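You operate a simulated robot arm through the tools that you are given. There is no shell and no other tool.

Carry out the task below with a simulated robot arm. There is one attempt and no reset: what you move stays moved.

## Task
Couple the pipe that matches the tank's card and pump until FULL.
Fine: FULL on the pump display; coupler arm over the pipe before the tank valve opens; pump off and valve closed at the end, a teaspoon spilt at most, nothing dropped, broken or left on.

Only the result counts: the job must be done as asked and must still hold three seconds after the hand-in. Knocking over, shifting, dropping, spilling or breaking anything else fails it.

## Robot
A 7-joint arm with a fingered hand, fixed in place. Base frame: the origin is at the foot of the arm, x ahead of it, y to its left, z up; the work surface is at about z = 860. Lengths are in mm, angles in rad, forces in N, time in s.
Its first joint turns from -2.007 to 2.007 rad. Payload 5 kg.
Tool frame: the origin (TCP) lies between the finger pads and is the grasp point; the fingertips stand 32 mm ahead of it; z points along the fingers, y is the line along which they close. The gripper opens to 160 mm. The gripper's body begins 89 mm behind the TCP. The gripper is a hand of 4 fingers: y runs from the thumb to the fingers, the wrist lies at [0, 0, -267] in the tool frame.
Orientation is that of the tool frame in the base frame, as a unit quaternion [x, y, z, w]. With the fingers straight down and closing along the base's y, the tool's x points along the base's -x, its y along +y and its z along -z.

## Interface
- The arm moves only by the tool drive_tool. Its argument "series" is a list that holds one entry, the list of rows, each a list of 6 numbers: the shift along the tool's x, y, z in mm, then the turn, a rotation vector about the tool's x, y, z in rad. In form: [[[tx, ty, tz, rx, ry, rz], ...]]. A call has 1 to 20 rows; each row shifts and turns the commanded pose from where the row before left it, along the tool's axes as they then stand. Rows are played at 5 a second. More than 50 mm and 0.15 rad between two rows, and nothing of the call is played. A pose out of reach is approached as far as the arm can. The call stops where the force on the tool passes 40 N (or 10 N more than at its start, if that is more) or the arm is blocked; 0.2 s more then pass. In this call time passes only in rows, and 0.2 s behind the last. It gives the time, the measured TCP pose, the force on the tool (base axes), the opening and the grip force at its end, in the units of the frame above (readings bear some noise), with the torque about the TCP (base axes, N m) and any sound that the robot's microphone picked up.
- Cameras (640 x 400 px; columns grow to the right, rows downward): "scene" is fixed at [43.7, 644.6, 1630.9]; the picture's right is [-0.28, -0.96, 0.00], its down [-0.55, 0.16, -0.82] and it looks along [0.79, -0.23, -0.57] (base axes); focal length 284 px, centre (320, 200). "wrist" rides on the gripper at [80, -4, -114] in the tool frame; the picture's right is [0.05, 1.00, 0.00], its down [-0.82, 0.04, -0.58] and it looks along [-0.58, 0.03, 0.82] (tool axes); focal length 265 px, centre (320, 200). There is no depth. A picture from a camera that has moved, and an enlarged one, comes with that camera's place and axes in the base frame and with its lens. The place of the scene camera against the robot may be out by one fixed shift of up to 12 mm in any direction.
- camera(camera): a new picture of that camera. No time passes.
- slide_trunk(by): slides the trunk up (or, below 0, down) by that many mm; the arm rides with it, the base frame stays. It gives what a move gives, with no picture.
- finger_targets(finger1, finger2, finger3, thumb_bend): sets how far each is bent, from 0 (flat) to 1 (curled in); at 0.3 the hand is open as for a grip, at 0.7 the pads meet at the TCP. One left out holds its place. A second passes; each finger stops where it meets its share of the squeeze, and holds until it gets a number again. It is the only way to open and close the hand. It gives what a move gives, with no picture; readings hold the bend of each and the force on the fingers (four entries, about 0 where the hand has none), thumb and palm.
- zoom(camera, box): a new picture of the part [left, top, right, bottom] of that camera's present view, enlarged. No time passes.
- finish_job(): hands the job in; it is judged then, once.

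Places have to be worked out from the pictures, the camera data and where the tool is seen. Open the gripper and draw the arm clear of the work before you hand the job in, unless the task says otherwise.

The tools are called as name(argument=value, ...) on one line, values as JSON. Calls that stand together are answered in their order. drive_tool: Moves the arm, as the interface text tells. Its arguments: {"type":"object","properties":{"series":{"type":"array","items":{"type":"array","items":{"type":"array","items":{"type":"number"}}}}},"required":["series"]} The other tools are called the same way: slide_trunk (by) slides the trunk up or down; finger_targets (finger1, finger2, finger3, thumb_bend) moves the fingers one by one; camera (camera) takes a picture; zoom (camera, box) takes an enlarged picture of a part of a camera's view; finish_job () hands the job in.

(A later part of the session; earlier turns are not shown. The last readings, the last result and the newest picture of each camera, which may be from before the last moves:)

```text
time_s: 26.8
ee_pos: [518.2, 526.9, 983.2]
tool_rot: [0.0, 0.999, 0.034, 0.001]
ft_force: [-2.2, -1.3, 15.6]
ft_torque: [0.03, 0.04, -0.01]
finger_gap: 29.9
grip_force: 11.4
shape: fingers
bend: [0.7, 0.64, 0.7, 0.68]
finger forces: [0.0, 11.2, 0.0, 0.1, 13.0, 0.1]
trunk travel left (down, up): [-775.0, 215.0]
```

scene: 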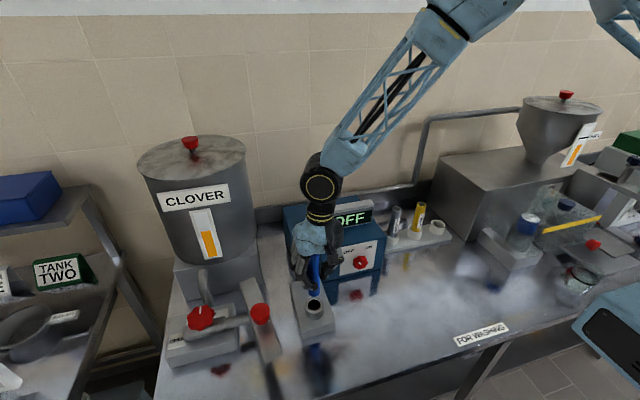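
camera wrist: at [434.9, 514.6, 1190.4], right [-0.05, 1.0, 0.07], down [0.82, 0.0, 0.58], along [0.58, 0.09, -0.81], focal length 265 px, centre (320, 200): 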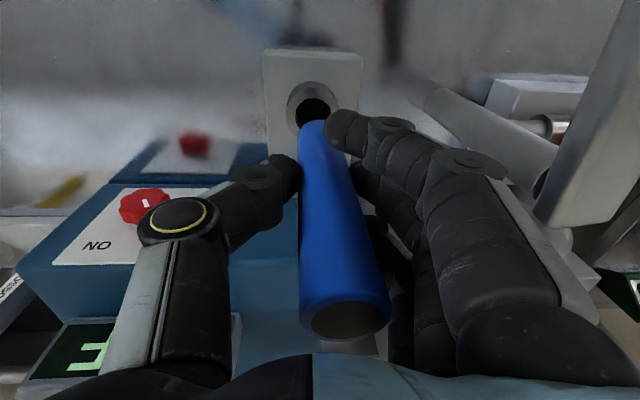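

An upward force of ~16 N: the pipe end meets something at about z ≈ 893. I look closely to see whether it is seated or jammed.

zoom(camera="wrist", box=[240, 60, 400, 180])

camera(camera="wrist")

zoom(camera="scene", box=[220, 220, 370, 340])

```text
3.33 times, centred on (320, 120) of wrist
camera zoom: at [437.0, 514.9, 1096.5], right [-0.05, 1.0, 0.07], down [0.81, 0.0, 0.58], along [0.58, 0.09, -0.81], focal length 885 px, centre (320, 467)
```

zoom: 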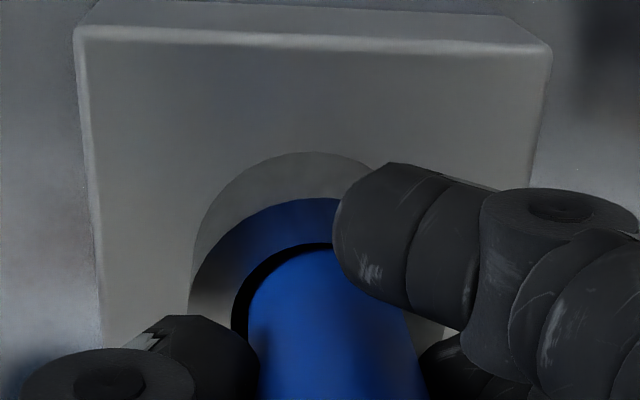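

```text
taken
camera wrist: at [437.0, 514.9, 1096.5], right [-0.05, 1.0, 0.07], down [0.81, 0.0, 0.58], along [0.58, 0.09, -0.81], focal length 265 px, centre (320, 200)
```

wrist: 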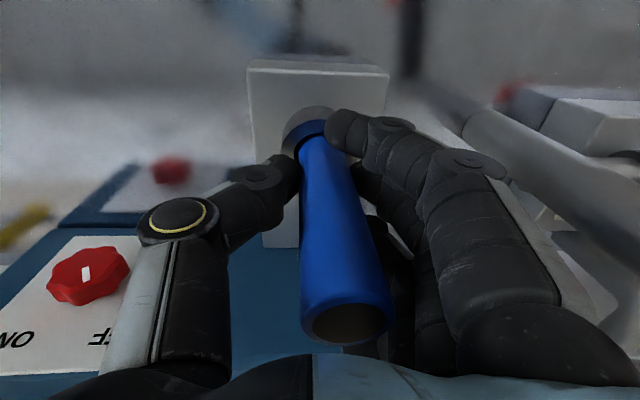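

```text
3.33 times, centred on (295, 280) of scene
camera zoom: at [43.7, 644.6, 1630.9], right [-0.28, -0.96, 0.0], down [-0.55, 0.16, -0.82], along [0.79, -0.23, -0.57], focal length 946 px, centre (403, -67)
```

zoom: 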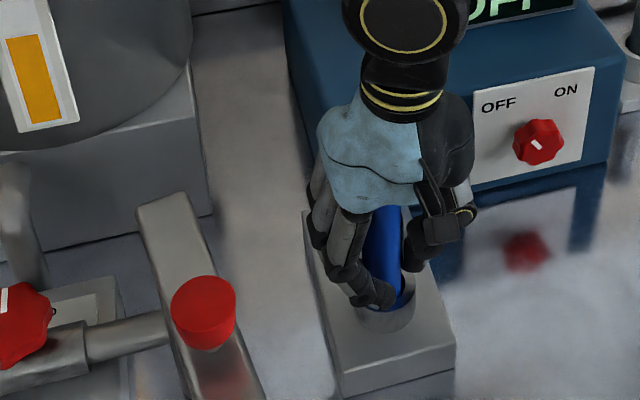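

The pipe slid up slightly in the grip, consistent with standing on the socket floor (~33 mm deep, like the rack). I relieve the load by 2 mm and then open the fingers.

drive_tool(series=[[[0, 0.1, -1.5, 0, 0, 0], [0, 0, 0, 0, 0, 0]]])

```text
time_s: 27.4
ee_pos: [518.0, 526.8, 983.1]
tool_rot: [0.0, 0.999, 0.035, 0.0]
ft_force: [-1.4, -0.8, 10.1]
ft_torque: [0.09, 0.01, 0.01]
finger_gap: 30.0
grip_force: 11.1
shape: fingers
bend: [0.7, 0.64, 0.7, 0.68]
finger forces: [0.0, 11.0, 0.0, 0.0, 11.3, 0.0]
trunk travel left (down, up): [-775.0, 215.0]
```

Still 10 N down-load; I ease up another 2.5 mm.

drive_tool(series=[[[0, 0.17, -2.5, 0, 0, 0], [0, 0, 0, 0, 0, 0]]])

```text
time_s: 28.0
ee_pos: [519.2, 525.8, 985.2]
tool_rot: [0.001, 0.999, 0.033, 0.0]
ft_force: [-0.7, 0.4, -1.5]
ft_torque: [-0.01, -0.01, 0.02]
finger_gap: 29.8
grip_force: 8.8
shape: fingers
bend: [0.7, 0.63, 0.7, 0.68]
finger forces: [0.0, 8.9, 0.1, 0.0, 8.9, 0.1]
trunk travel left (down, up): [-775.0, 215.0]
```

The load is gone (only pipe weight remains, so it hangs within ~1 mm of the floor). I open the fingers moderately to release it.

drive_tool(series=[[[0, -0.06, 0.9, 0, 0, 0], [0, 0, 0, 0, 0, 0]]])

finger_targets(finger1=0.55, finger2=0.55, finger3=0.55, thumb_bend=0.55)

camera(camera="wrist")

zoom(camera="scene", box=[220, 220, 370, 340])

```text
time_s: 28.6
ee_pos: [518.6, 526.2, 985.0]
tool_rot: [-0.001, 0.999, 0.034, 0.0]
ft_force: [-0.1, 0.1, -1.3]
ft_torque: [-0.01, 0.01, 0.01]
finger_gap: 30.0
grip_force: 8.6
shape: fingers
bend: [0.7, 0.63, 0.7, 0.68]
finger forces: [0.0, 8.7, 0.1, 0.0, 8.9, 0.0]
trunk travel left (down, up): [-775.0, 215.0]
```

```text
time_s: 29.6
ee_pos: [519.2, 527.7, 985.4]
tool_rot: [0.0, 0.999, 0.033, -0.001]
ft_force: [0.4, 0.0, 0.7]
ft_torque: [-0.03, 0.0, 0.02]
finger_gap: 70.7
grip_force: 0.0
shape: fingers
bend: [0.55, 0.55, 0.55, 0.55]
finger forces: [0.1, 0.0, 0.1, 0.1, 0.1, 0.0]
trunk travel left (down, up): [-775.0, 215.0]
```

```text
taken
camera wrist: at [437.5, 515.3, 1098.4], right [-0.05, 1.0, 0.07], down [0.82, 0.0, 0.58], along [0.58, 0.09, -0.81], focal length 265 px, centre (320, 200)
```

wrist: 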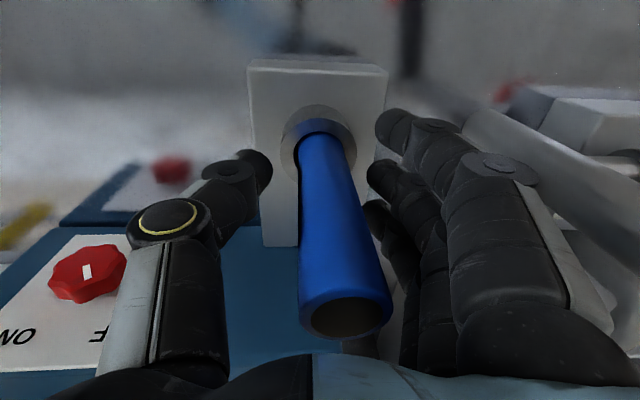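

```text
3.33 times, centred on (295, 280) of scene
camera zoom: at [43.7, 644.6, 1630.9], right [-0.28, -0.96, 0.0], down [-0.55, 0.16, -0.82], along [0.79, -0.23, -0.57], focal length 946 px, centre (403, -67)
```

zoom: 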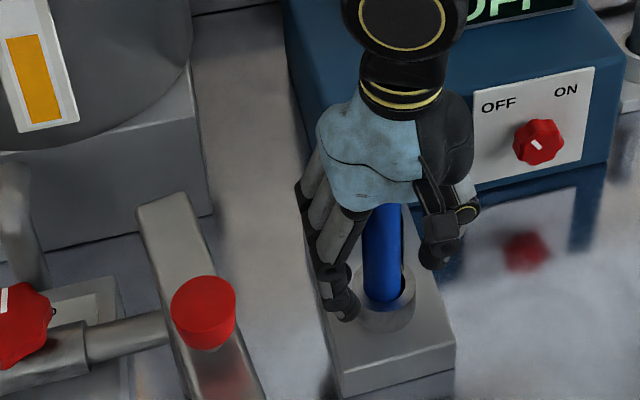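

The pipe stands free in the socket. I rise straight up past its top, then level the hand.

drive_tool(series=[[[0, 1.36, -20, 0, 0, 0], [0, 2.4, -35, 0, 0, 0], [0, 2.72, -40, 0, 0, 0], [0, 2.72, -40, 0, 0, 0], [0, 2.72, -40, 0, 0, 0], [0, 2.72, -40, 0, 0, 0], [0, 0, 0, 0.034, 0, 0], [0, 0, 0, 0.034, 0, 0], [0, 0, 0, 0, 0, 0]]])

camera(camera="wrist")

camera(camera="scene")

zoom(camera="scene", box=[150, 230, 350, 380])

```text
time_s: 31.6
ee_pos: [518.9, 526.5, 1200.7]
tool_rot: [0.001, 1.0, 0.0, 0.0]
ft_force: [0.1, -0.6, 0.4]
ft_torque: [0.01, 0.04, -0.02]
finger_gap: 71.3
grip_force: 0.1
shape: fingers
bend: [0.55, 0.55, 0.55, 0.55]
finger forces: [0.0, 0.1, 0.1, 0.0, 0.0, 0.1]
trunk travel left (down, up): [-775.0, 215.0]
```

```text
taken
camera wrist: at [437.8, 523.3, 1314.2], right [-0.05, 1.0, 0.0], down [0.82, 0.04, 0.58], along [0.58, 0.03, -0.82], focal length 265 px, centre (320, 200)
```

wrist: 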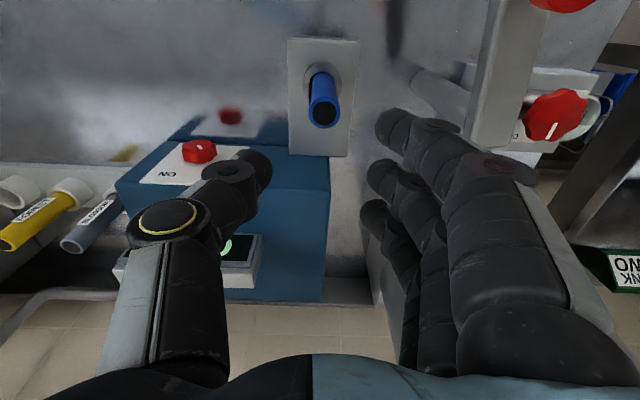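

```text
taken
```

scene: 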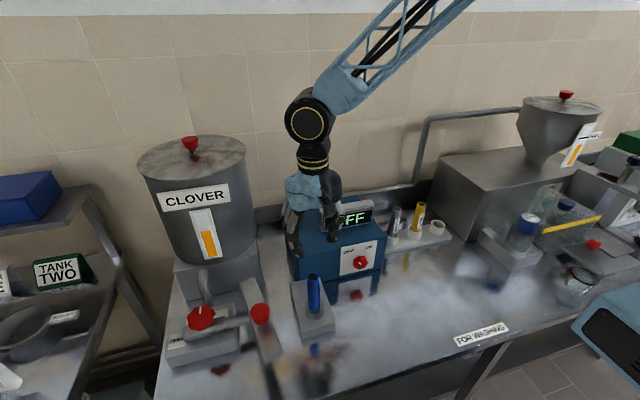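

```text
2.67 times, centred on (250, 305) of scene
camera zoom: at [43.7, 644.6, 1630.9], right [-0.28, -0.96, 0.0], down [-0.55, 0.16, -0.82], along [0.79, -0.23, -0.57], focal length 756 px, centre (507, -80)
```

zoom: 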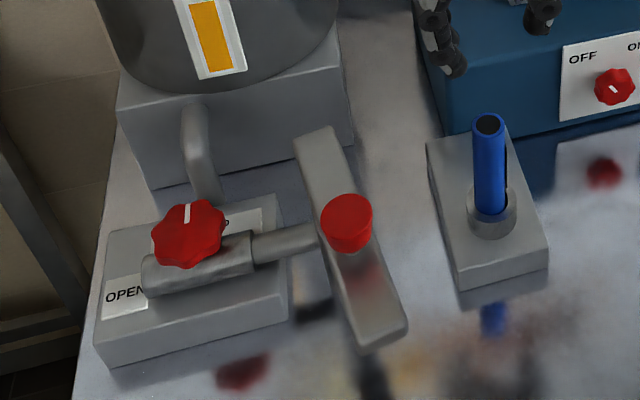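

The blue pipe stands upright in the socket. Next is the coupler arm; I move over its red knob at ≈ (408, 672) to see it closely.

drive_tool(series=[[[22.2, 29.2, -10, 0, 0, 0], [22.2, 29.2, -10, 0, 0, 0], [22.2, 29.2, -10, 0, 0, 0], [22.2, 29.2, -10, 0, 0, 0], [22.2, 29.2, -10, 0, 0, 0], [0, 0, 0, 0, 0, 0]]])

camera(camera="wrist")

camera(camera="scene")

zoom(camera="wrist", box=[220, 60, 420, 260])

```text
time_s: 33.0
ee_pos: [408.7, 670.9, 1250.6]
tool_rot: [0.0, 1.0, 0.0, -0.001]
ft_force: [0.0, -0.4, 0.7]
ft_torque: [-0.01, 0.05, 0.03]
finger_gap: 71.3
grip_force: 0.1
shape: fingers
bend: [0.55, 0.55, 0.55, 0.55]
finger forces: [0.1, 0.0, 0.0, 0.0, 0.1, 0.0]
trunk travel left (down, up): [-775.0, 215.0]
```

```text
taken
camera wrist: at [327.2, 667.7, 1363.6], right [-0.05, 1.0, 0.0], down [0.82, 0.04, 0.58], along [0.58, 0.03, -0.82], focal length 265 px, centre (320, 200)
```

wrist: 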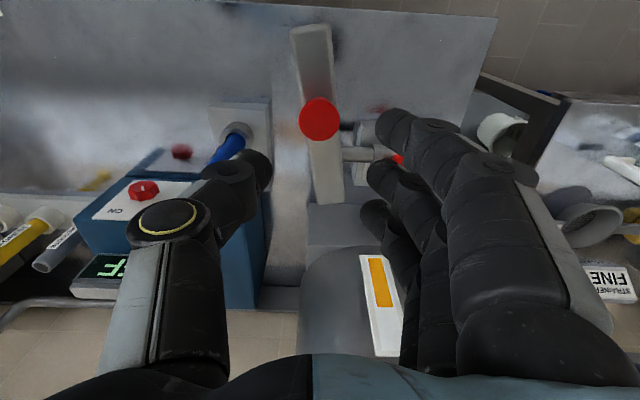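

```text
taken
```

scene: 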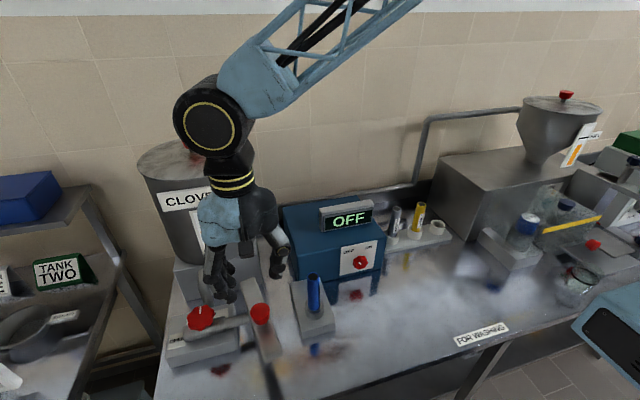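

```text
2.00 times, centred on (320, 160) of wrist
camera zoom: at [327.2, 667.7, 1363.6], right [-0.05, 1.0, 0.0], down [0.82, 0.04, 0.58], along [0.58, 0.03, -0.82], focal length 531 px, centre (320, 280)
```

zoom: 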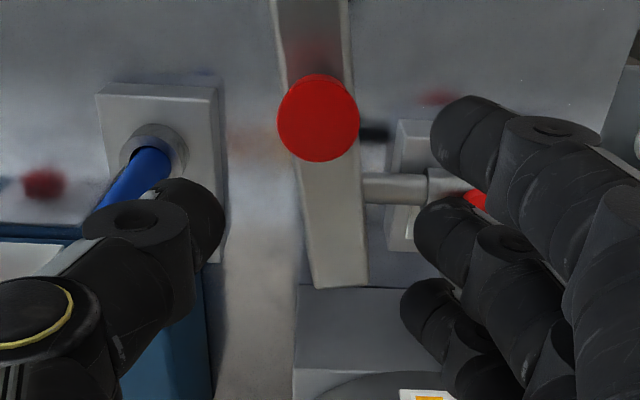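

The coupler knob is centred under the tool at ≈ (408.6, 670.8), 38 mm wide, top z ≈ 1115; pivot post at ≈ (518, 689). I turn the hand 0.165 rad to line up with the bar's tangent and lower to TCP z ≈ 1113 to straddle the knob, staying above the bar.

drive_tool(series=[[[0, 0, 0, 0, 0, -0.083], [0, 0, 0, 0, 0, -0.082], [0, 0, 35, 0, 0, 0], [0, 0, 35, 0, 0, 0], [0, 0, 30, 0, 0, 0], [0, 0, 20, 0, 0, 0], [0, 0, 0, 0, 0, 0]]])

camera(camera="wrist")

zoom(camera="scene", box=[150, 200, 350, 370])

```text
time_s: 34.6
ee_pos: [408.6, 673.1, 1128.8]
tool_rot: [-0.083, 0.997, 0.0, -0.001]
ft_force: [-0.4, -1.0, -0.7]
ft_torque: [-0.01, 0.03, 0.01]
finger_gap: 71.2
grip_force: 0.1
shape: fingers
bend: [0.55, 0.55, 0.55, 0.55]
finger forces: [0.0, 0.0, 0.0, 0.0, 0.0, 0.1]
trunk travel left (down, up): [-775.0, 215.0]
```

```text
taken
camera wrist: at [328.3, 655.5, 1243.8], right [-0.22, 0.98, 0.0], down [0.8, 0.18, 0.58], along [0.56, 0.12, -0.82], focal length 265 px, centre (320, 200)
```

wrist: 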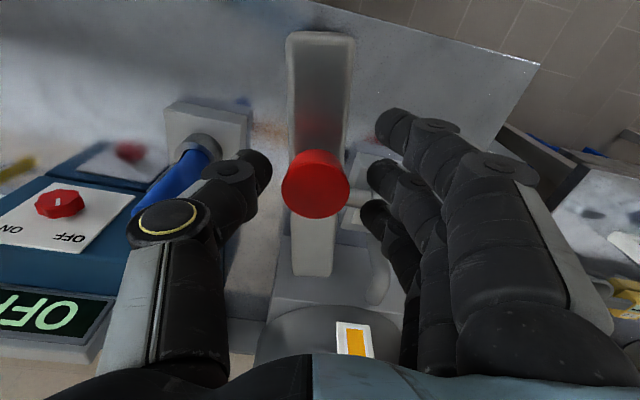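

```text
2.35 times, centred on (250, 285) of scene
camera zoom: at [43.7, 644.6, 1630.9], right [-0.28, -0.96, 0.0], down [-0.55, 0.16, -0.82], along [0.79, -0.23, -0.57], focal length 668 px, centre (485, 0)
```

zoom: 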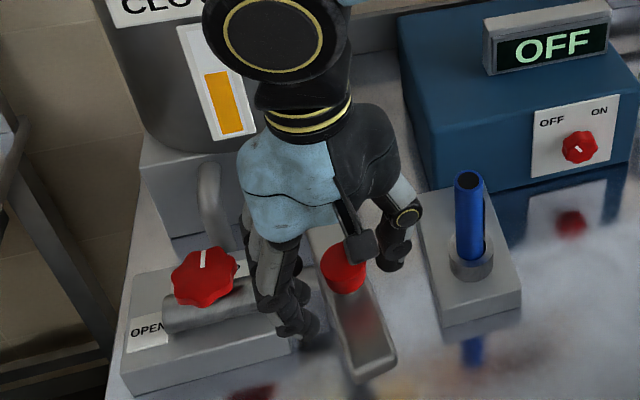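

The hand straddles the knob and lines up with the bar. I lower 15 mm more and narrow the fingers around the knob.

drive_tool(series=[[[0, 0, 8, 0, 0, 0], [0, 0, 7, 0, 0, 0], [0, 0, 0, 0, 0, 0]]])

finger_targets(finger1=0.61, finger2=0.61, finger3=0.61, thumb_bend=0.61)

camera(camera="wrist")

zoom(camera="scene", box=[200, 220, 340, 360])

```text
time_s: 35.4
ee_pos: [407.1, 672.4, 1115.7]
tool_rot: [-0.083, 0.997, 0.0, -0.001]
ft_force: [0.3, 0.4, -0.1]
ft_torque: [0.02, -0.02, 0.02]
finger_gap: 71.3
grip_force: 0.0
shape: fingers
bend: [0.55, 0.55, 0.55, 0.55]
finger forces: [0.0, 0.0, 0.0, 0.0, 0.0, 0.0]
trunk travel left (down, up): [-775.0, 215.0]
```

```text
time_s: 36.4
ee_pos: [407.1, 673.4, 1115.2]
tool_rot: [-0.084, 0.996, 0.0, 0.0]
ft_force: [0.2, 0.8, -0.6]
ft_torque: [0.0, -0.01, 0.03]
finger_gap: 50.9
grip_force: 0.4
shape: fingers
bend: [0.61, 0.61, 0.61, 0.61]
finger forces: [0.0, 0.0, 0.0, 0.0, 0.3, 0.1]
trunk travel left (down, up): [-775.0, 215.0]
```

```text
taken
camera wrist: at [328.1, 655.7, 1229.4], right [-0.22, 0.98, 0.0], down [0.8, 0.18, 0.58], along [0.56, 0.12, -0.82], focal length 265 px, centre (320, 200)
```

wrist: 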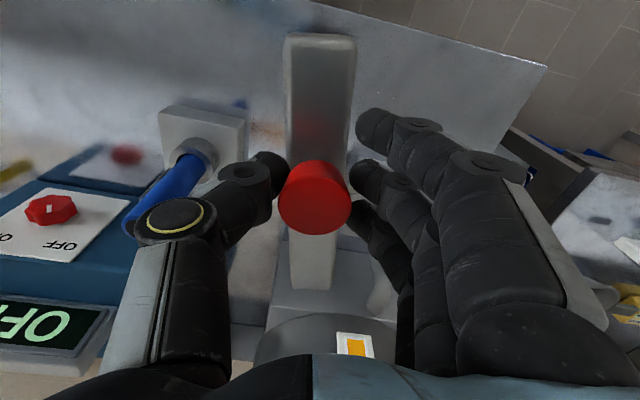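

```text
2.86 times, centred on (270, 290) of scene
camera zoom: at [43.7, 644.6, 1630.9], right [-0.28, -0.96, 0.0], down [-0.55, 0.16, -0.82], along [0.79, -0.23, -0.57], focal length 810 px, centre (463, -57)
```

zoom: 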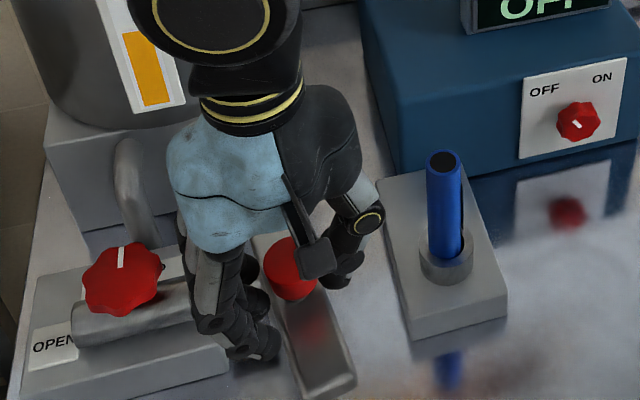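

The knob is straddled between thumb and fingers with ~6 mm slack. I start swinging it along the arc (centre ≈ post, radius 111 mm) counter-clockwise toward the pipe, first 0.6 rad.

drive_tool(series=[[[-0.35, -8.87, 0, 0, 0, -0.08], [-0.35, -8.87, 0, 0, 0, -0.08], [-0.35, -8.87, 0, 0, 0, -0.08], [-0.35, -8.87, 0, 0, 0, -0.08], [-0.35, -8.87, 0, 0, 0, -0.08], [-0.35, -8.87, 0, 0, 0, -0.08], [-0.35, -8.87, 0, 0, 0, -0.08], [0, 0, 0, 0, 0, 0]]])

camera(camera="wrist")

zoom(camera="scene", box=[200, 220, 360, 360])

```text
time_s: 38.2
ee_pos: [433.6, 617.7, 1115.1]
tool_rot: [-0.355, 0.935, 0.001, 0.0]
ft_force: [-1.3, -0.1, -0.7]
ft_torque: [-0.02, 0.04, 0.03]
finger_gap: 50.6
grip_force: 0.4
shape: fingers
bend: [0.61, 0.6, 0.61, 0.61]
finger forces: [0.1, 0.9, 0.0, 0.0, 0.0, 0.0]
trunk travel left (down, up): [-775.0, 215.0]
```

```text
taken
camera wrist: at [375.4, 561.3, 1229.3], right [-0.7, 0.71, 0.0], down [0.58, 0.57, 0.58], along [0.41, 0.4, -0.82], focal length 265 px, centre (320, 200)
```

wrist: 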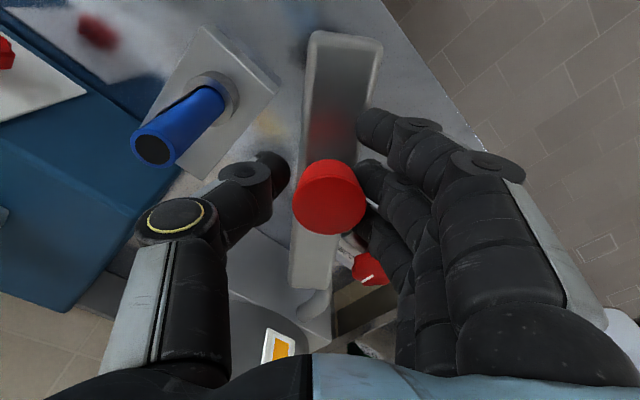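

```text
2.86 times, centred on (280, 290) of scene
camera zoom: at [43.7, 644.6, 1630.9], right [-0.28, -0.96, 0.0], down [-0.55, 0.16, -0.82], along [0.79, -0.23, -0.57], focal length 810 px, centre (434, -57)
```

zoom: 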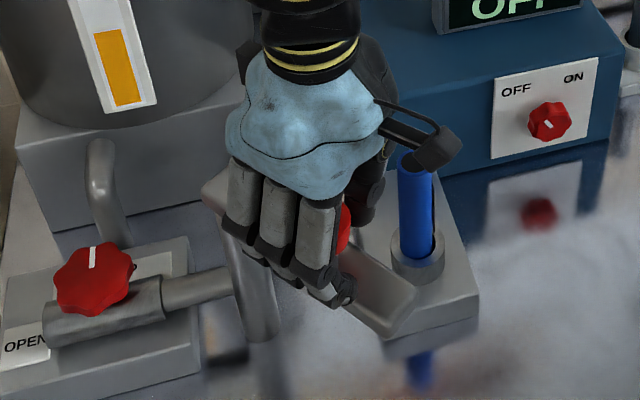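

The bar swings freely. Before passing over the pipe I check that the bar's underside clears the pipe top (z ≈ 1050).

zoom(camera="wrist", box=[280, 10, 420, 120])

zoom(camera="scene", box=[270, 260, 350, 345])

```text
3.64 times, centred on (350, 65) of wrist
camera zoom: at [375.4, 561.3, 1229.3], right [-0.7, 0.71, 0.0], down [0.58, 0.57, 0.58], along [0.41, 0.4, -0.82], focal length 965 px, centre (211, 691)
```

zoom: 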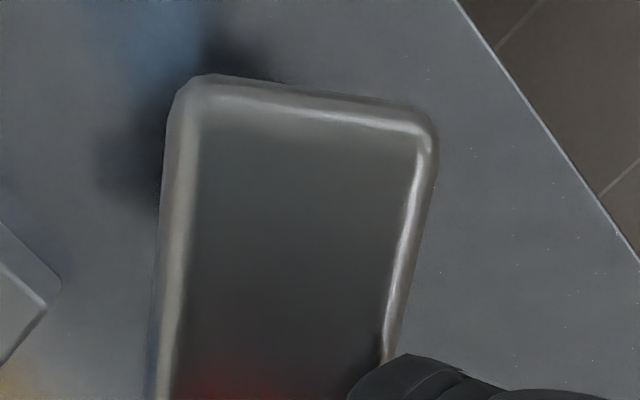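

```text
4.71 times, centred on (310, 302) of scene
camera zoom: at [43.7, 644.6, 1630.9], right [-0.28, -0.96, 0.0], down [-0.55, 0.16, -0.82], along [0.79, -0.23, -0.57], focal length 1335 px, centre (367, -282)
```

zoom: 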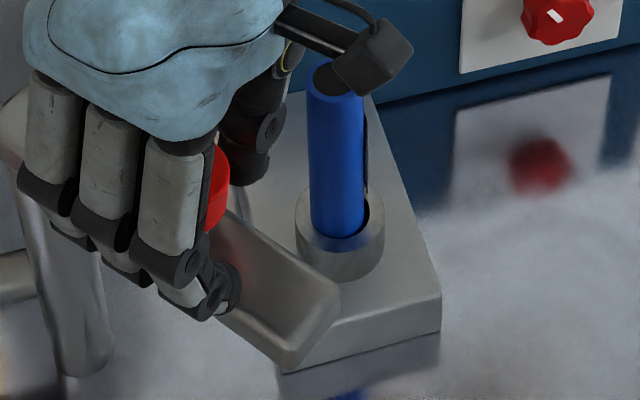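

The bar's underside looks to be around z ≈ 1058, above the pipe top at 1050, and the fingertips at 1083 pass above too. I continue the swing.

drive_tool(series=[[[-0.35, -8.87, 0, 0, 0, -0.08], [-0.35, -8.87, 0, 0, 0, -0.08], [-0.35, -8.87, 0, 0, 0, -0.08], [-0.35, -8.87, 0, 0, 0, -0.08], [-0.35, -8.87, 0, 0, 0, -0.08], [-0.35, -8.87, 0, 0, 0, -0.08], [0, 0, 0, 0, 0, 0]]])

camera(camera="wrist")

zoom(camera="scene", box=[230, 230, 370, 345])

```text
time_s: 39.8
ee_pos: [476.4, 587.0, 1115.9]
tool_rot: [-0.567, 0.823, 0.0, 0.0]
ft_force: [-0.4, -0.8, -0.3]
ft_torque: [0.02, 0.02, 0.02]
finger_gap: 50.6
grip_force: 1.1
shape: fingers
bend: [0.61, 0.6, 0.61, 0.61]
finger forces: [0.1, 1.4, 0.1, 0.1, 0.0, 0.0]
trunk travel left (down, up): [-775.0, 215.0]
```

```text
taken
camera wrist: at [451.4, 510.8, 1229.7], right [-0.95, 0.31, 0.0], down [0.25, 0.78, 0.58], along [0.18, 0.55, -0.82], focal length 265 px, centre (320, 200)
```

wrist: 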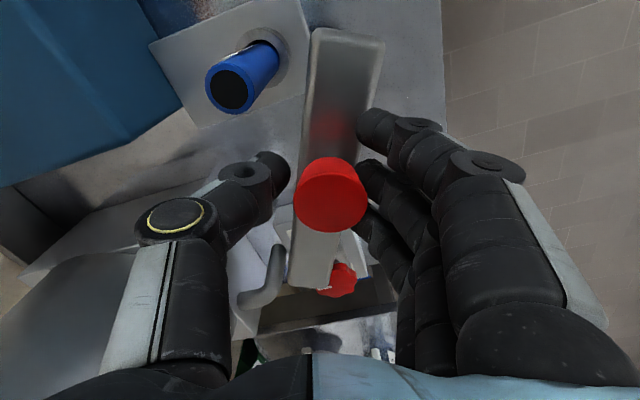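

```text
3.48 times, centred on (300, 288) of scene
camera zoom: at [43.7, 644.6, 1630.9], right [-0.28, -0.96, 0.0], down [-0.55, 0.16, -0.82], along [0.79, -0.23, -0.57], focal length 987 px, centre (390, -104)
```

zoom: 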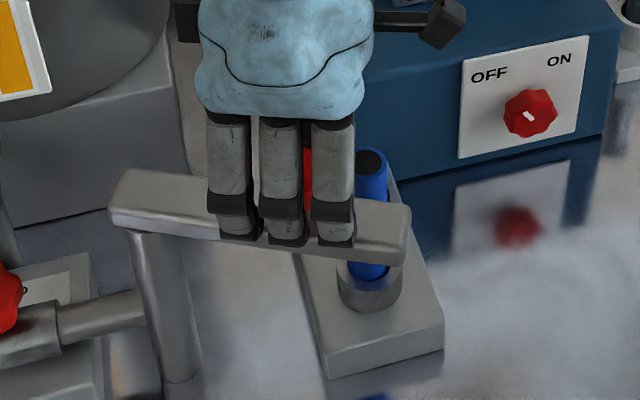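

The bar is close to the pipe now. I zoom in to verify the vertical clearance before passing over the pipe.

zoom(camera="scene", box=[250, 265, 360, 325])

zoom(camera="wrist", box=[190, 10, 400, 130])

```text
5.82 times, centred on (305, 295) of scene
camera zoom: at [43.7, 644.6, 1630.9], right [-0.28, -0.96, 0.0], down [-0.55, 0.16, -0.82], along [0.79, -0.23, -0.57], focal length 1650 px, centre (407, -353)
```

zoom: 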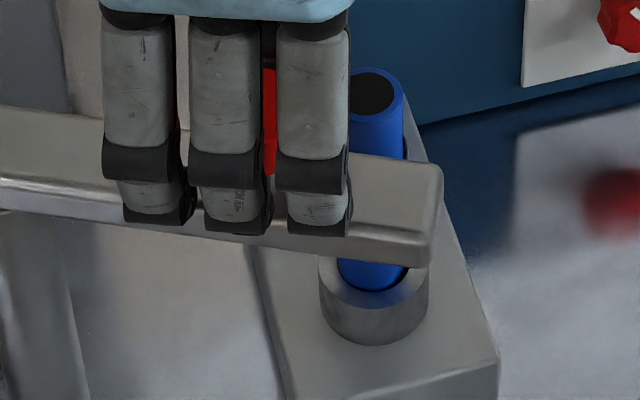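

```text
3.05 times, centred on (295, 70) of wrist
camera zoom: at [451.4, 510.8, 1229.7], right [-0.95, 0.31, 0.0], down [0.25, 0.78, 0.58], along [0.18, 0.55, -0.82], focal length 809 px, centre (396, 596)
```

zoom: 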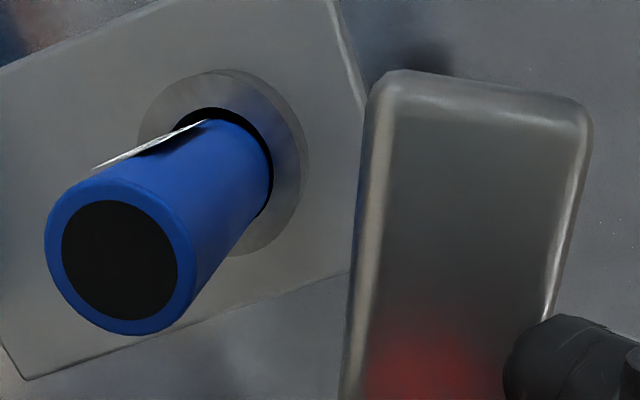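

Best estimates: bar underside z ≈ 1053–1055, pipe top ≈ 1050, so it should pass narrowly. I go on in small steps and check the finger force just as the bar's edge comes over the pipe.

drive_tool(series=[[[-0.14, -5.54, 0, 0, 0, -0.05], [-0.14, -5.54, 0, 0, 0, -0.05], [-0.14, -5.54, 0, 0, 0, -0.05], [-0.05, -3.33, 0, 0, 0, -0.03], [-0.05, -3.33, 0, 0, 0, -0.03], [-0.05, -3.33, 0, 0, 0, -0.03], [0, 0, 0, 0, 0, 0]]])

camera(camera="wrist")

zoom(camera="scene", box=[250, 255, 370, 325])

```text
time_s: 41.4
ee_pos: [502.2, 581.9, 1116.7]
tool_rot: [-0.661, 0.75, 0.0, 0.001]
ft_force: [-1.1, -1.9, -1.6]
ft_torque: [0.0, -0.03, 0.02]
finger_gap: 50.8
grip_force: 1.2
shape: fingers
bend: [0.61, 0.6, 0.61, 0.61]
finger forces: [0.1, 1.7, 0.0, 0.0, 0.0, 0.1]
trunk travel left (down, up): [-775.0, 215.0]
```

```text
taken
camera wrist: at [495.8, 500.3, 1229.9], right [-1.0, 0.07, 0.0], down [0.06, 0.81, 0.58], along [0.04, 0.58, -0.82], focal length 265 px, centre (320, 200)
```

wrist: 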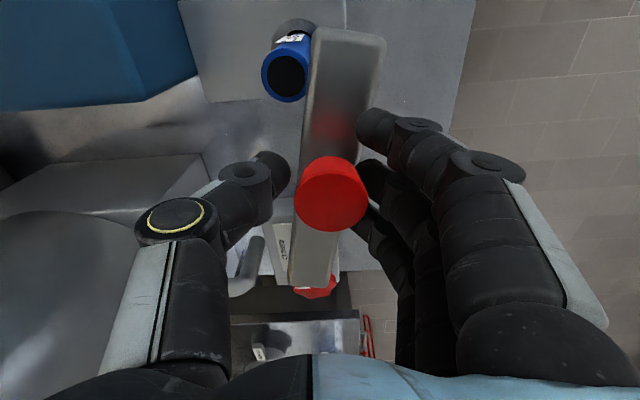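

```text
5.33 times, centred on (310, 290) of scene
camera zoom: at [43.7, 644.6, 1630.9], right [-0.28, -0.96, 0.0], down [-0.55, 0.16, -0.82], along [0.79, -0.23, -0.57], focal length 1513 px, centre (373, -280)
```

zoom: 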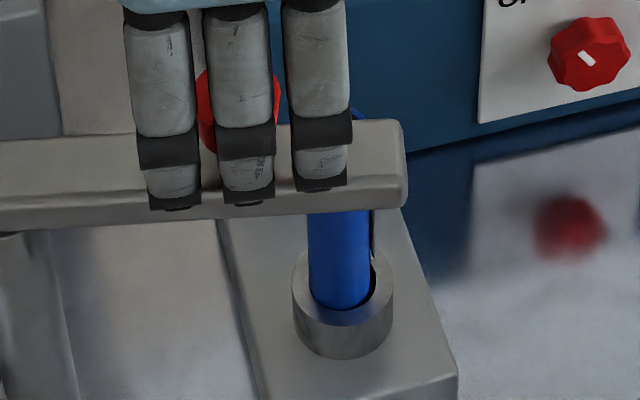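

The bar's edge is already over the pipe's rim with no rise in force. I continue in small steps.

drive_tool(series=[[[-0.05, -3.33, 0, 0, 0, -0.03], [-0.05, -3.33, 0, 0, 0, -0.03], [-0.05, -3.33, 0, 0, 0, -0.03], [0, 0, 0, 0, 0, 0]]])

camera(camera="wrist")

zoom(camera="scene", box=[250, 255, 370, 325])

```text
time_s: 42.4
ee_pos: [512.4, 579.1, 1115.5]
tool_rot: [-0.694, 0.72, 0.0, 0.0]
ft_force: [-0.9, -0.7, -0.1]
ft_torque: [-0.06, -0.01, 0.02]
finger_gap: 50.7
grip_force: 0.9
shape: fingers
bend: [0.61, 0.6, 0.61, 0.61]
finger forces: [0.1, 1.3, 0.1, 0.0, 0.0, 0.0]
trunk travel left (down, up): [-775.0, 215.0]
```

```text
taken
camera wrist: at [512.9, 499.6, 1229.6], right [-1.0, -0.02, 0.0], down [-0.01, 0.82, 0.58], along [-0.01, 0.58, -0.82], focal length 265 px, centre (320, 200)
```

wrist: 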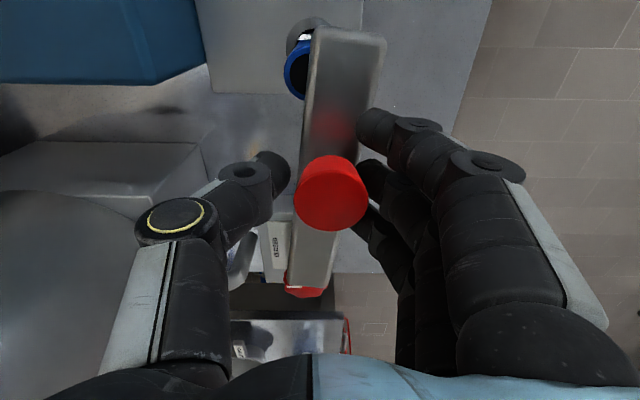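

```text
5.33 times, centred on (310, 290) of scene
camera zoom: at [43.7, 644.6, 1630.9], right [-0.28, -0.96, 0.0], down [-0.55, 0.16, -0.82], along [0.79, -0.23, -0.57], focal length 1513 px, centre (373, -280)
```

zoom: 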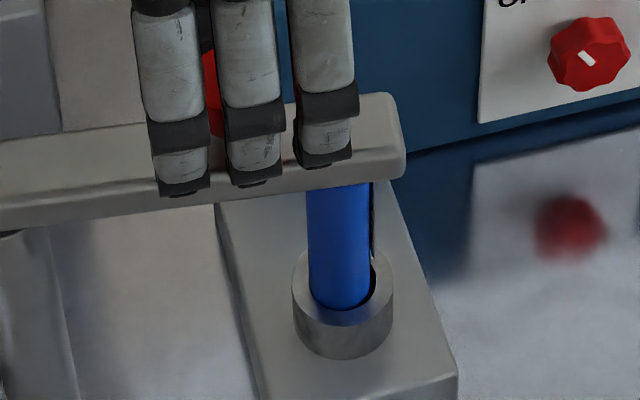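

It passes over freely. I add ~0.1 rad to bring the bar's centre line over the pipe.

drive_tool(series=[[[-0.05, -3.33, 0, 0, 0, -0.03], [-0.05, -3.33, 0, 0, 0, -0.03], [-0.05, -3.33, 0, 0, 0, -0.03], [0, 0, 0, 0, 0, 0]]])

camera(camera="wrist")

zoom(camera="scene", box=[230, 245, 370, 335])

```text
time_s: 43.4
ee_pos: [522.8, 579.0, 1115.2]
tool_rot: [0.726, -0.688, 0.0, -0.001]
ft_force: [-0.5, -0.9, 0.4]
ft_torque: [-0.02, 0.01, 0.08]
finger_gap: 50.7
grip_force: 0.8
shape: fingers
bend: [0.61, 0.6, 0.61, 0.61]
finger forces: [0.0, 1.2, 0.0, 0.0, 0.0, 0.0]
trunk travel left (down, up): [-775.0, 215.0]
```

```text
taken
camera wrist: at [530.4, 500.0, 1229.4], right [-0.99, -0.11, 0.0], down [-0.09, 0.81, 0.58], along [-0.06, 0.57, -0.82], focal length 265 px, centre (320, 200)
```

wrist: 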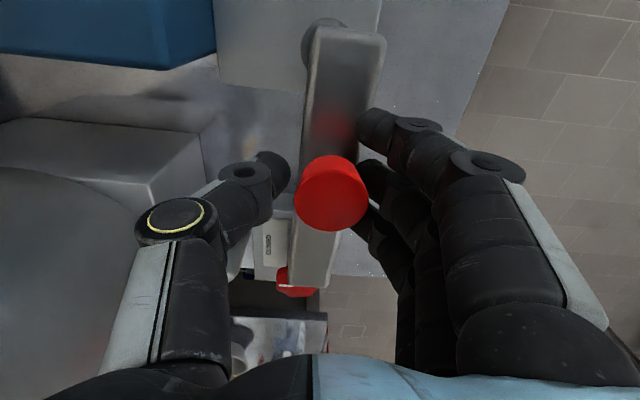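

```text
4.44 times, centred on (300, 290) of scene
camera zoom: at [43.7, 644.6, 1630.9], right [-0.28, -0.96, 0.0], down [-0.55, 0.16, -0.82], along [0.79, -0.23, -0.57], focal length 1261 px, centre (409, -200)
```

zoom: 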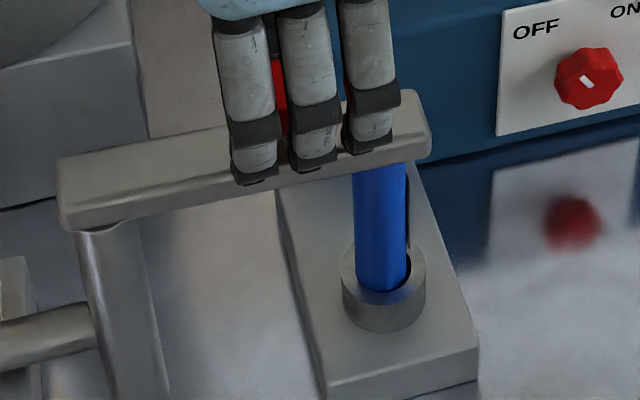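

The bar's centre line now runs over the pipe (within ~2 mm), and no extra force. I back the pushing finger off the knob, rise straight up, and check.

drive_tool(series=[[[0, 3.0, 0, 0, 0, 0], [0, 2.0, 0, 0, 0, 0], [0, 0, -15, 0, 0, 0], [0, 0, -30, 0, 0, 0], [0, 0, -35, 0, 0, 0], [0, 0, -35, 0, 0, 0], [0, 0, 0, 0, 0, 0]]])

camera(camera="wrist")

zoom(camera="scene", box=[230, 225, 370, 335])

```text
time_s: 45.0
ee_pos: [517.0, 580.7, 1230.6]
tool_rot: [0.726, -0.687, 0.001, 0.001]
ft_force: [0.1, 0.6, 0.2]
ft_torque: [-0.01, 0.01, 0.05]
finger_gap: 50.3
grip_force: 0.1
shape: fingers
bend: [0.61, 0.61, 0.61, 0.61]
finger forces: [0.1, 0.0, 0.0, 0.1, 0.0, 0.0]
trunk travel left (down, up): [-775.0, 215.0]
```

```text
taken
camera wrist: at [524.6, 500.4, 1344.5], right [-0.99, -0.11, 0.0], down [-0.09, 0.81, 0.58], along [-0.06, 0.57, -0.82], focal length 265 px, centre (320, 200)
```

wrist: 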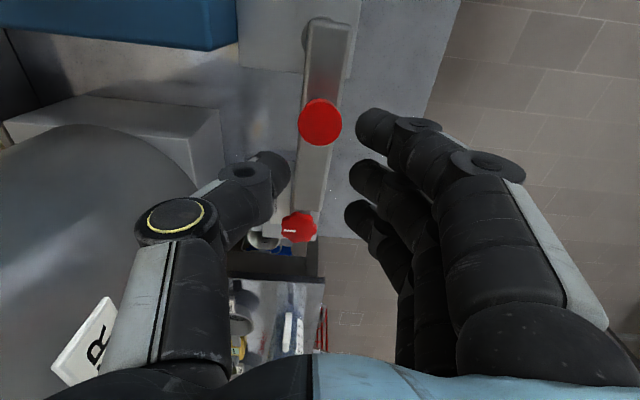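

```text
3.64 times, centred on (300, 280) of scene
camera zoom: at [43.7, 644.6, 1630.9], right [-0.28, -0.96, 0.0], down [-0.55, 0.16, -0.82], along [0.79, -0.23, -0.57], focal length 1032 px, centre (393, -91)
```

zoom: 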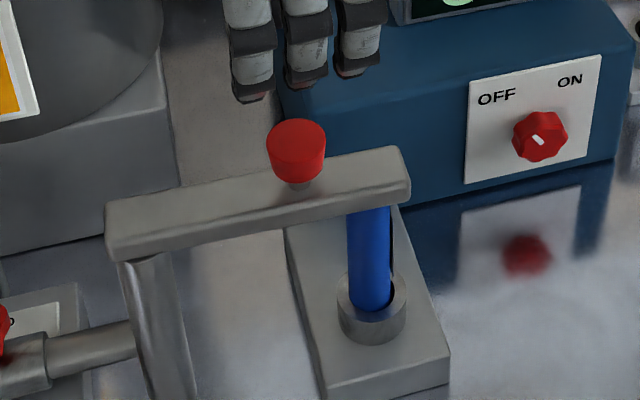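

The coupler arm lies over the pipe and the hand is clear. Now I turn the hand back to its base orientation and move above the valve knob at ≈ (522, 816).

drive_tool(series=[[[0, 0, 0, 0, 0, 0.1354], [0, 0, 0, 0, 0, 0.1354], [0, 0, 0, 0, 0, 0.1354], [0, 0, 0, 0, 0, 0.1354], [0, 0, 0, 0, 0, 0.1354], [0, 0, 0, 0, 0, 0.1354], [0, 0, 0, 0, 0, 0.1354], [0, 0, 0, 0, 0, 0.1354], [0, 0, 0, 0, 0, 0.1354], [0, 0, 0, 0, 0, 0.1354], [0, 0, 0, 0, 0, 0.1354], [0, 0, 0, 0, 0, 0.1354], [0, 39, 0, 0, 0, 0], [0, 39, 0, 0, 0, 0], [0, 39, 0, 0, 0, 0], [0, 39, 0, 0, 0, 0], [0, 39, 0, 0, 0, 0], [0, 39, 0, 0, 0, 0], [0, 0, 0, 0, 0, 0]]])

finger_targets(finger1=0.47, finger2=0.47, finger3=0.47, thumb_bend=0.47)

camera(camera="wrist")

camera(camera="scene")

```text
time_s: 49.0
ee_pos: [519.8, 811.8, 1232.0]
tool_rot: [0.001, 1.0, 0.0, 0.0]
ft_force: [0.6, -0.4, 1.1]
ft_torque: [0.07, 0.02, 0.02]
finger_gap: 50.7
grip_force: 0.0
shape: fingers
bend: [0.61, 0.61, 0.61, 0.61]
finger forces: [0.0, 0.0, 0.0, 0.0, 0.0, 0.1]
trunk travel left (down, up): [-775.0, 215.0]
```

```text
time_s: 50.0
ee_pos: [518.0, 814.3, 1230.4]
tool_rot: [0.0, 1.0, 0.0, 0.0]
ft_force: [1.1, 0.8, -0.1]
ft_torque: [-0.01, 0.02, -0.03]
finger_gap: 102.5
grip_force: 0.0
shape: fingers
bend: [0.47, 0.47, 0.47, 0.47]
finger forces: [0.0, 0.1, 0.1, 0.0, 0.0, 0.0]
trunk travel left (down, up): [-775.0, 215.0]
```

```text
taken
camera wrist: at [436.4, 810.1, 1344.7], right [-0.05, 1.0, 0.0], down [0.82, 0.04, 0.58], along [0.58, 0.03, -0.82], focal length 265 px, centre (320, 200)
```

wrist: 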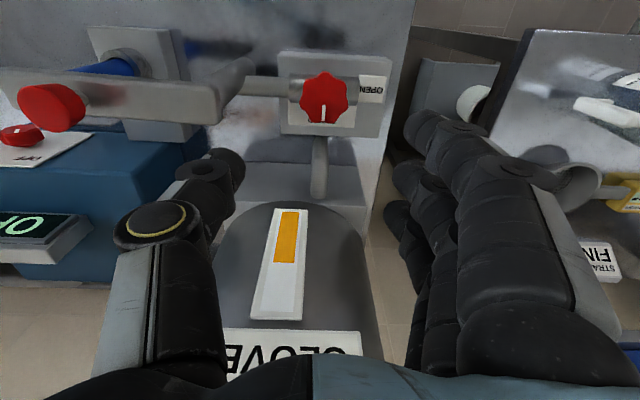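

```text
taken
```

scene: 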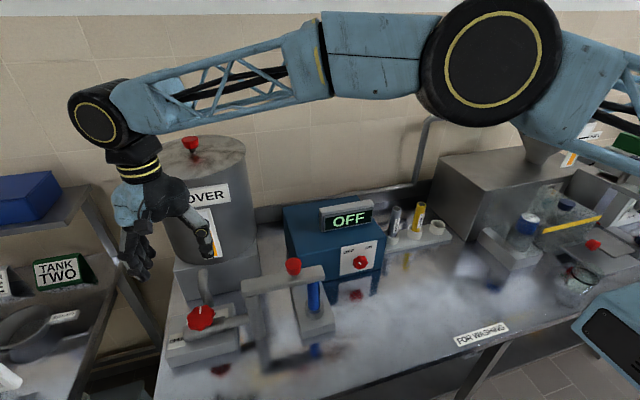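

The hand is above the valve area; the knob shows at (324, 97) in the wrist view. I zoom to locate it and check the pointer.

zoom(camera="wrist", box=[260, 40, 400, 160])

```text
3.33 times, centred on (330, 100) of wrist
camera zoom: at [436.4, 810.1, 1344.7], right [-0.05, 1.0, 0.0], down [0.82, 0.04, 0.58], along [0.58, 0.03, -0.82], focal length 885 px, centre (287, 533)
```

zoom: 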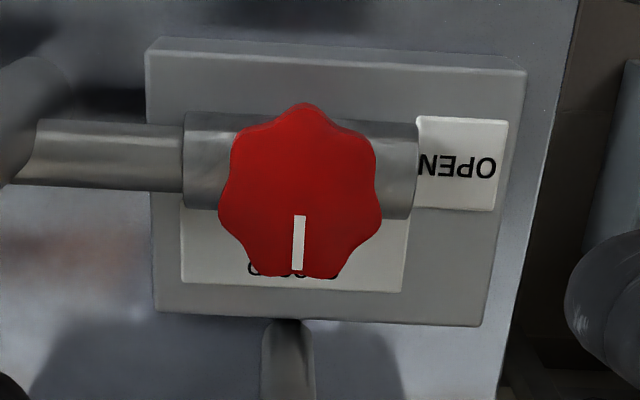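

The knob centre is at ≈ (529, 819), about 64 mm across, pointer at CLOSED (+x). I lower in stages toward it.

drive_tool(series=[[[-2.5, 1, 35, 0, 0, 0], [-2.5, 1, 35, 0, 0, 0], [-2.5, 1, 35, 0, 0, 0], [-2.5, 1, 30, 0, 0, 0], [0, 0, 0, 0, 0, 0], [0, 0, 0, 0, 0, 0]]])

camera(camera="wrist")

zoom(camera="wrist", box=[250, 80, 400, 200])

zoom(camera="scene", box=[60, 180, 280, 380])

```text
time_s: 51.4
ee_pos: [527.5, 819.4, 1094.8]
tool_rot: [-0.001, 1.0, 0.0, 0.0]
ft_force: [-0.6, 0.3, 0.5]
ft_torque: [-0.02, 0.02, 0.0]
finger_gap: 102.8
grip_force: 0.0
shape: fingers
bend: [0.47, 0.47, 0.47, 0.47]
finger forces: [0.1, 0.1, 0.1, 0.0, 0.0, 0.0]
trunk travel left (down, up): [-775.0, 215.0]
```

```text
taken
camera wrist: at [446.5, 815.3, 1208.4], right [-0.05, 1.0, 0.0], down [0.82, 0.04, 0.58], along [0.58, 0.03, -0.82], focal length 265 px, centre (320, 200)
```

wrist: 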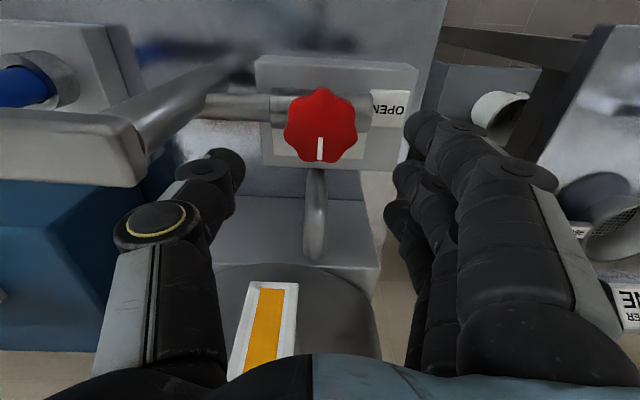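

```text
3.33 times, centred on (325, 140) of wrist
camera zoom: at [446.5, 815.3, 1208.4], right [-0.05, 1.0, 0.0], down [0.82, 0.04, 0.58], along [0.58, 0.03, -0.82], focal length 885 px, centre (303, 400)
```

zoom: 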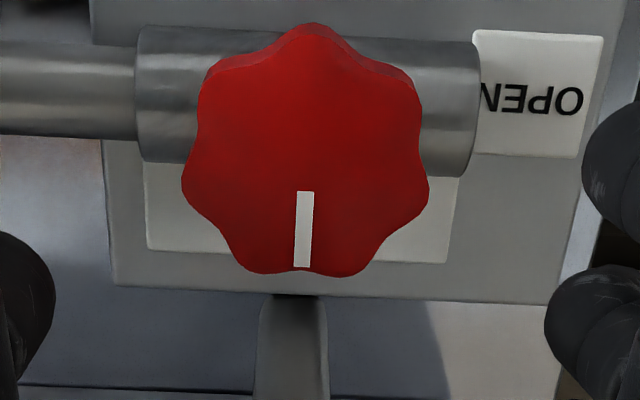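

```text
2.00 times, centred on (170, 280) of scene
camera zoom: at [43.7, 644.6, 1630.9], right [-0.28, -0.96, 0.0], down [-0.55, 0.16, -0.82], along [0.79, -0.23, -0.57], focal length 567 px, centre (620, 40)
```

zoom: 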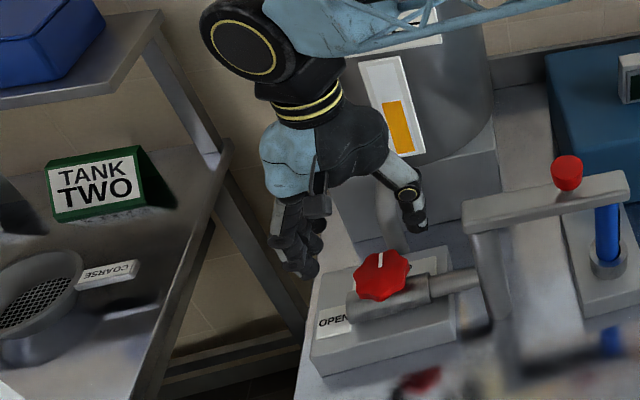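

The TCP is centred over the knob (within ~1 mm), knob top z ≈ 987. I zoom from both cameras to measure knob thickness and the height of the valve body beneath it.

zoom(camera="scene", box=[150, 290, 270, 375])

zoom(camera="scene", box=[175, 295, 235, 340])

```text
4.71 times, centred on (210, 332) of scene
camera zoom: at [43.7, 644.6, 1630.9], right [-0.28, -0.96, 0.0], down [-0.55, 0.16, -0.82], along [0.79, -0.23, -0.57], focal length 1335 px, centre (838, -424)
```

zoom: 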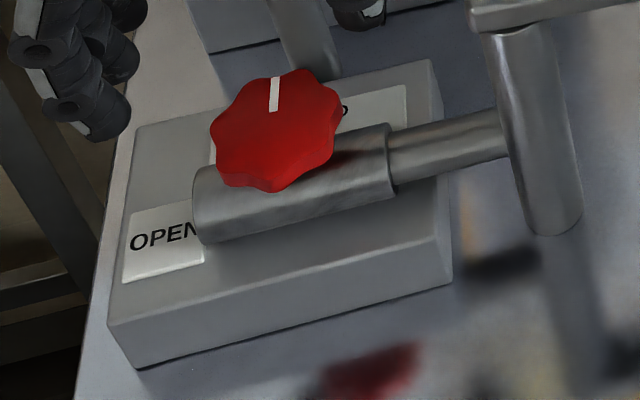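

```text
8.89 times, centred on (205, 318) of scene
camera zoom: at [43.7, 644.6, 1630.9], right [-0.28, -0.96, 0.0], down [-0.55, 0.16, -0.82], along [0.79, -0.23, -0.57], focal length 2522 px, centre (1342, -844)
```

zoom: 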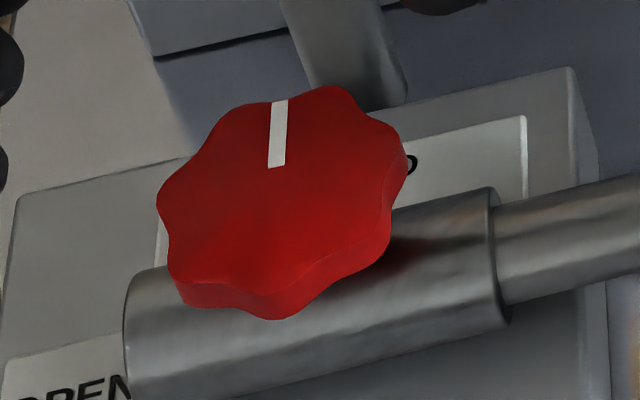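

The knob is thin (~10 mm, z ≈ 977–987) on a stem over a valve body whose top is z ≈ 950. I lower the TCP to z ≈ 990, so fingertips stay ~8 mm above the body, with the knob at the pads.

drive_tool(series=[[[-0.5, 0.5, 30, 0, 0, 0], [-0.5, 0, 30, 0, 0, 0], [0, 0, 25, 0, 0, 0], [0, 0, 12, 0, 0, 0], [0, 0, 7, 0, 0, 0], [0, 0, 0, 0, 0, 0]]])

camera(camera="wrist")

zoom(camera="scene", box=[100, 240, 260, 370])

```text
time_s: 52.8
ee_pos: [529.2, 819.2, 990.7]
tool_rot: [0.0, 1.0, 0.0, 0.001]
ft_force: [0.0, -0.4, 0.2]
ft_torque: [0.03, -0.03, 0.04]
finger_gap: 102.3
grip_force: 0.1
shape: fingers
bend: [0.47, 0.47, 0.47, 0.47]
finger forces: [0.0, 0.0, 0.0, 0.1, 0.1, 0.0]
trunk travel left (down, up): [-775.0, 215.0]
```

```text
taken
camera wrist: at [447.8, 814.7, 1105.3], right [-0.05, 1.0, 0.0], down [0.82, 0.04, 0.58], along [0.58, 0.03, -0.82], focal length 265 px, centre (320, 200)
```

wrist: 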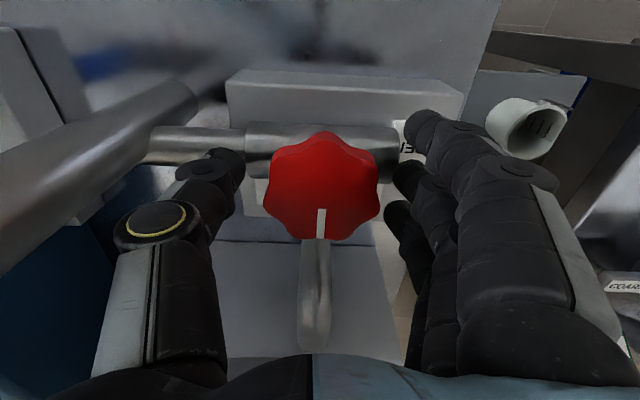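

```text
3.08 times, centred on (180, 305) of scene
camera zoom: at [43.7, 644.6, 1630.9], right [-0.28, -0.96, 0.0], down [-0.55, 0.16, -0.82], along [0.79, -0.23, -0.57], focal length 873 px, centre (751, -123)
```

zoom: 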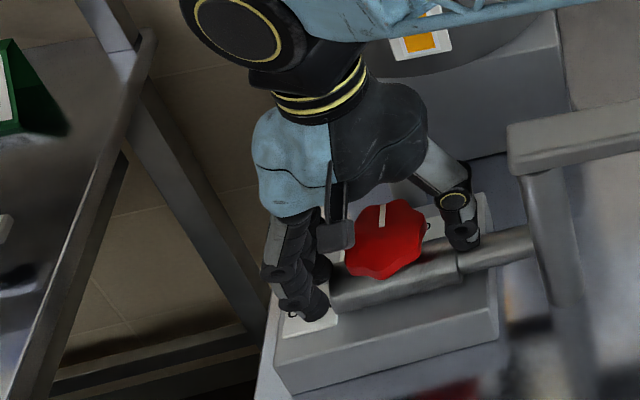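

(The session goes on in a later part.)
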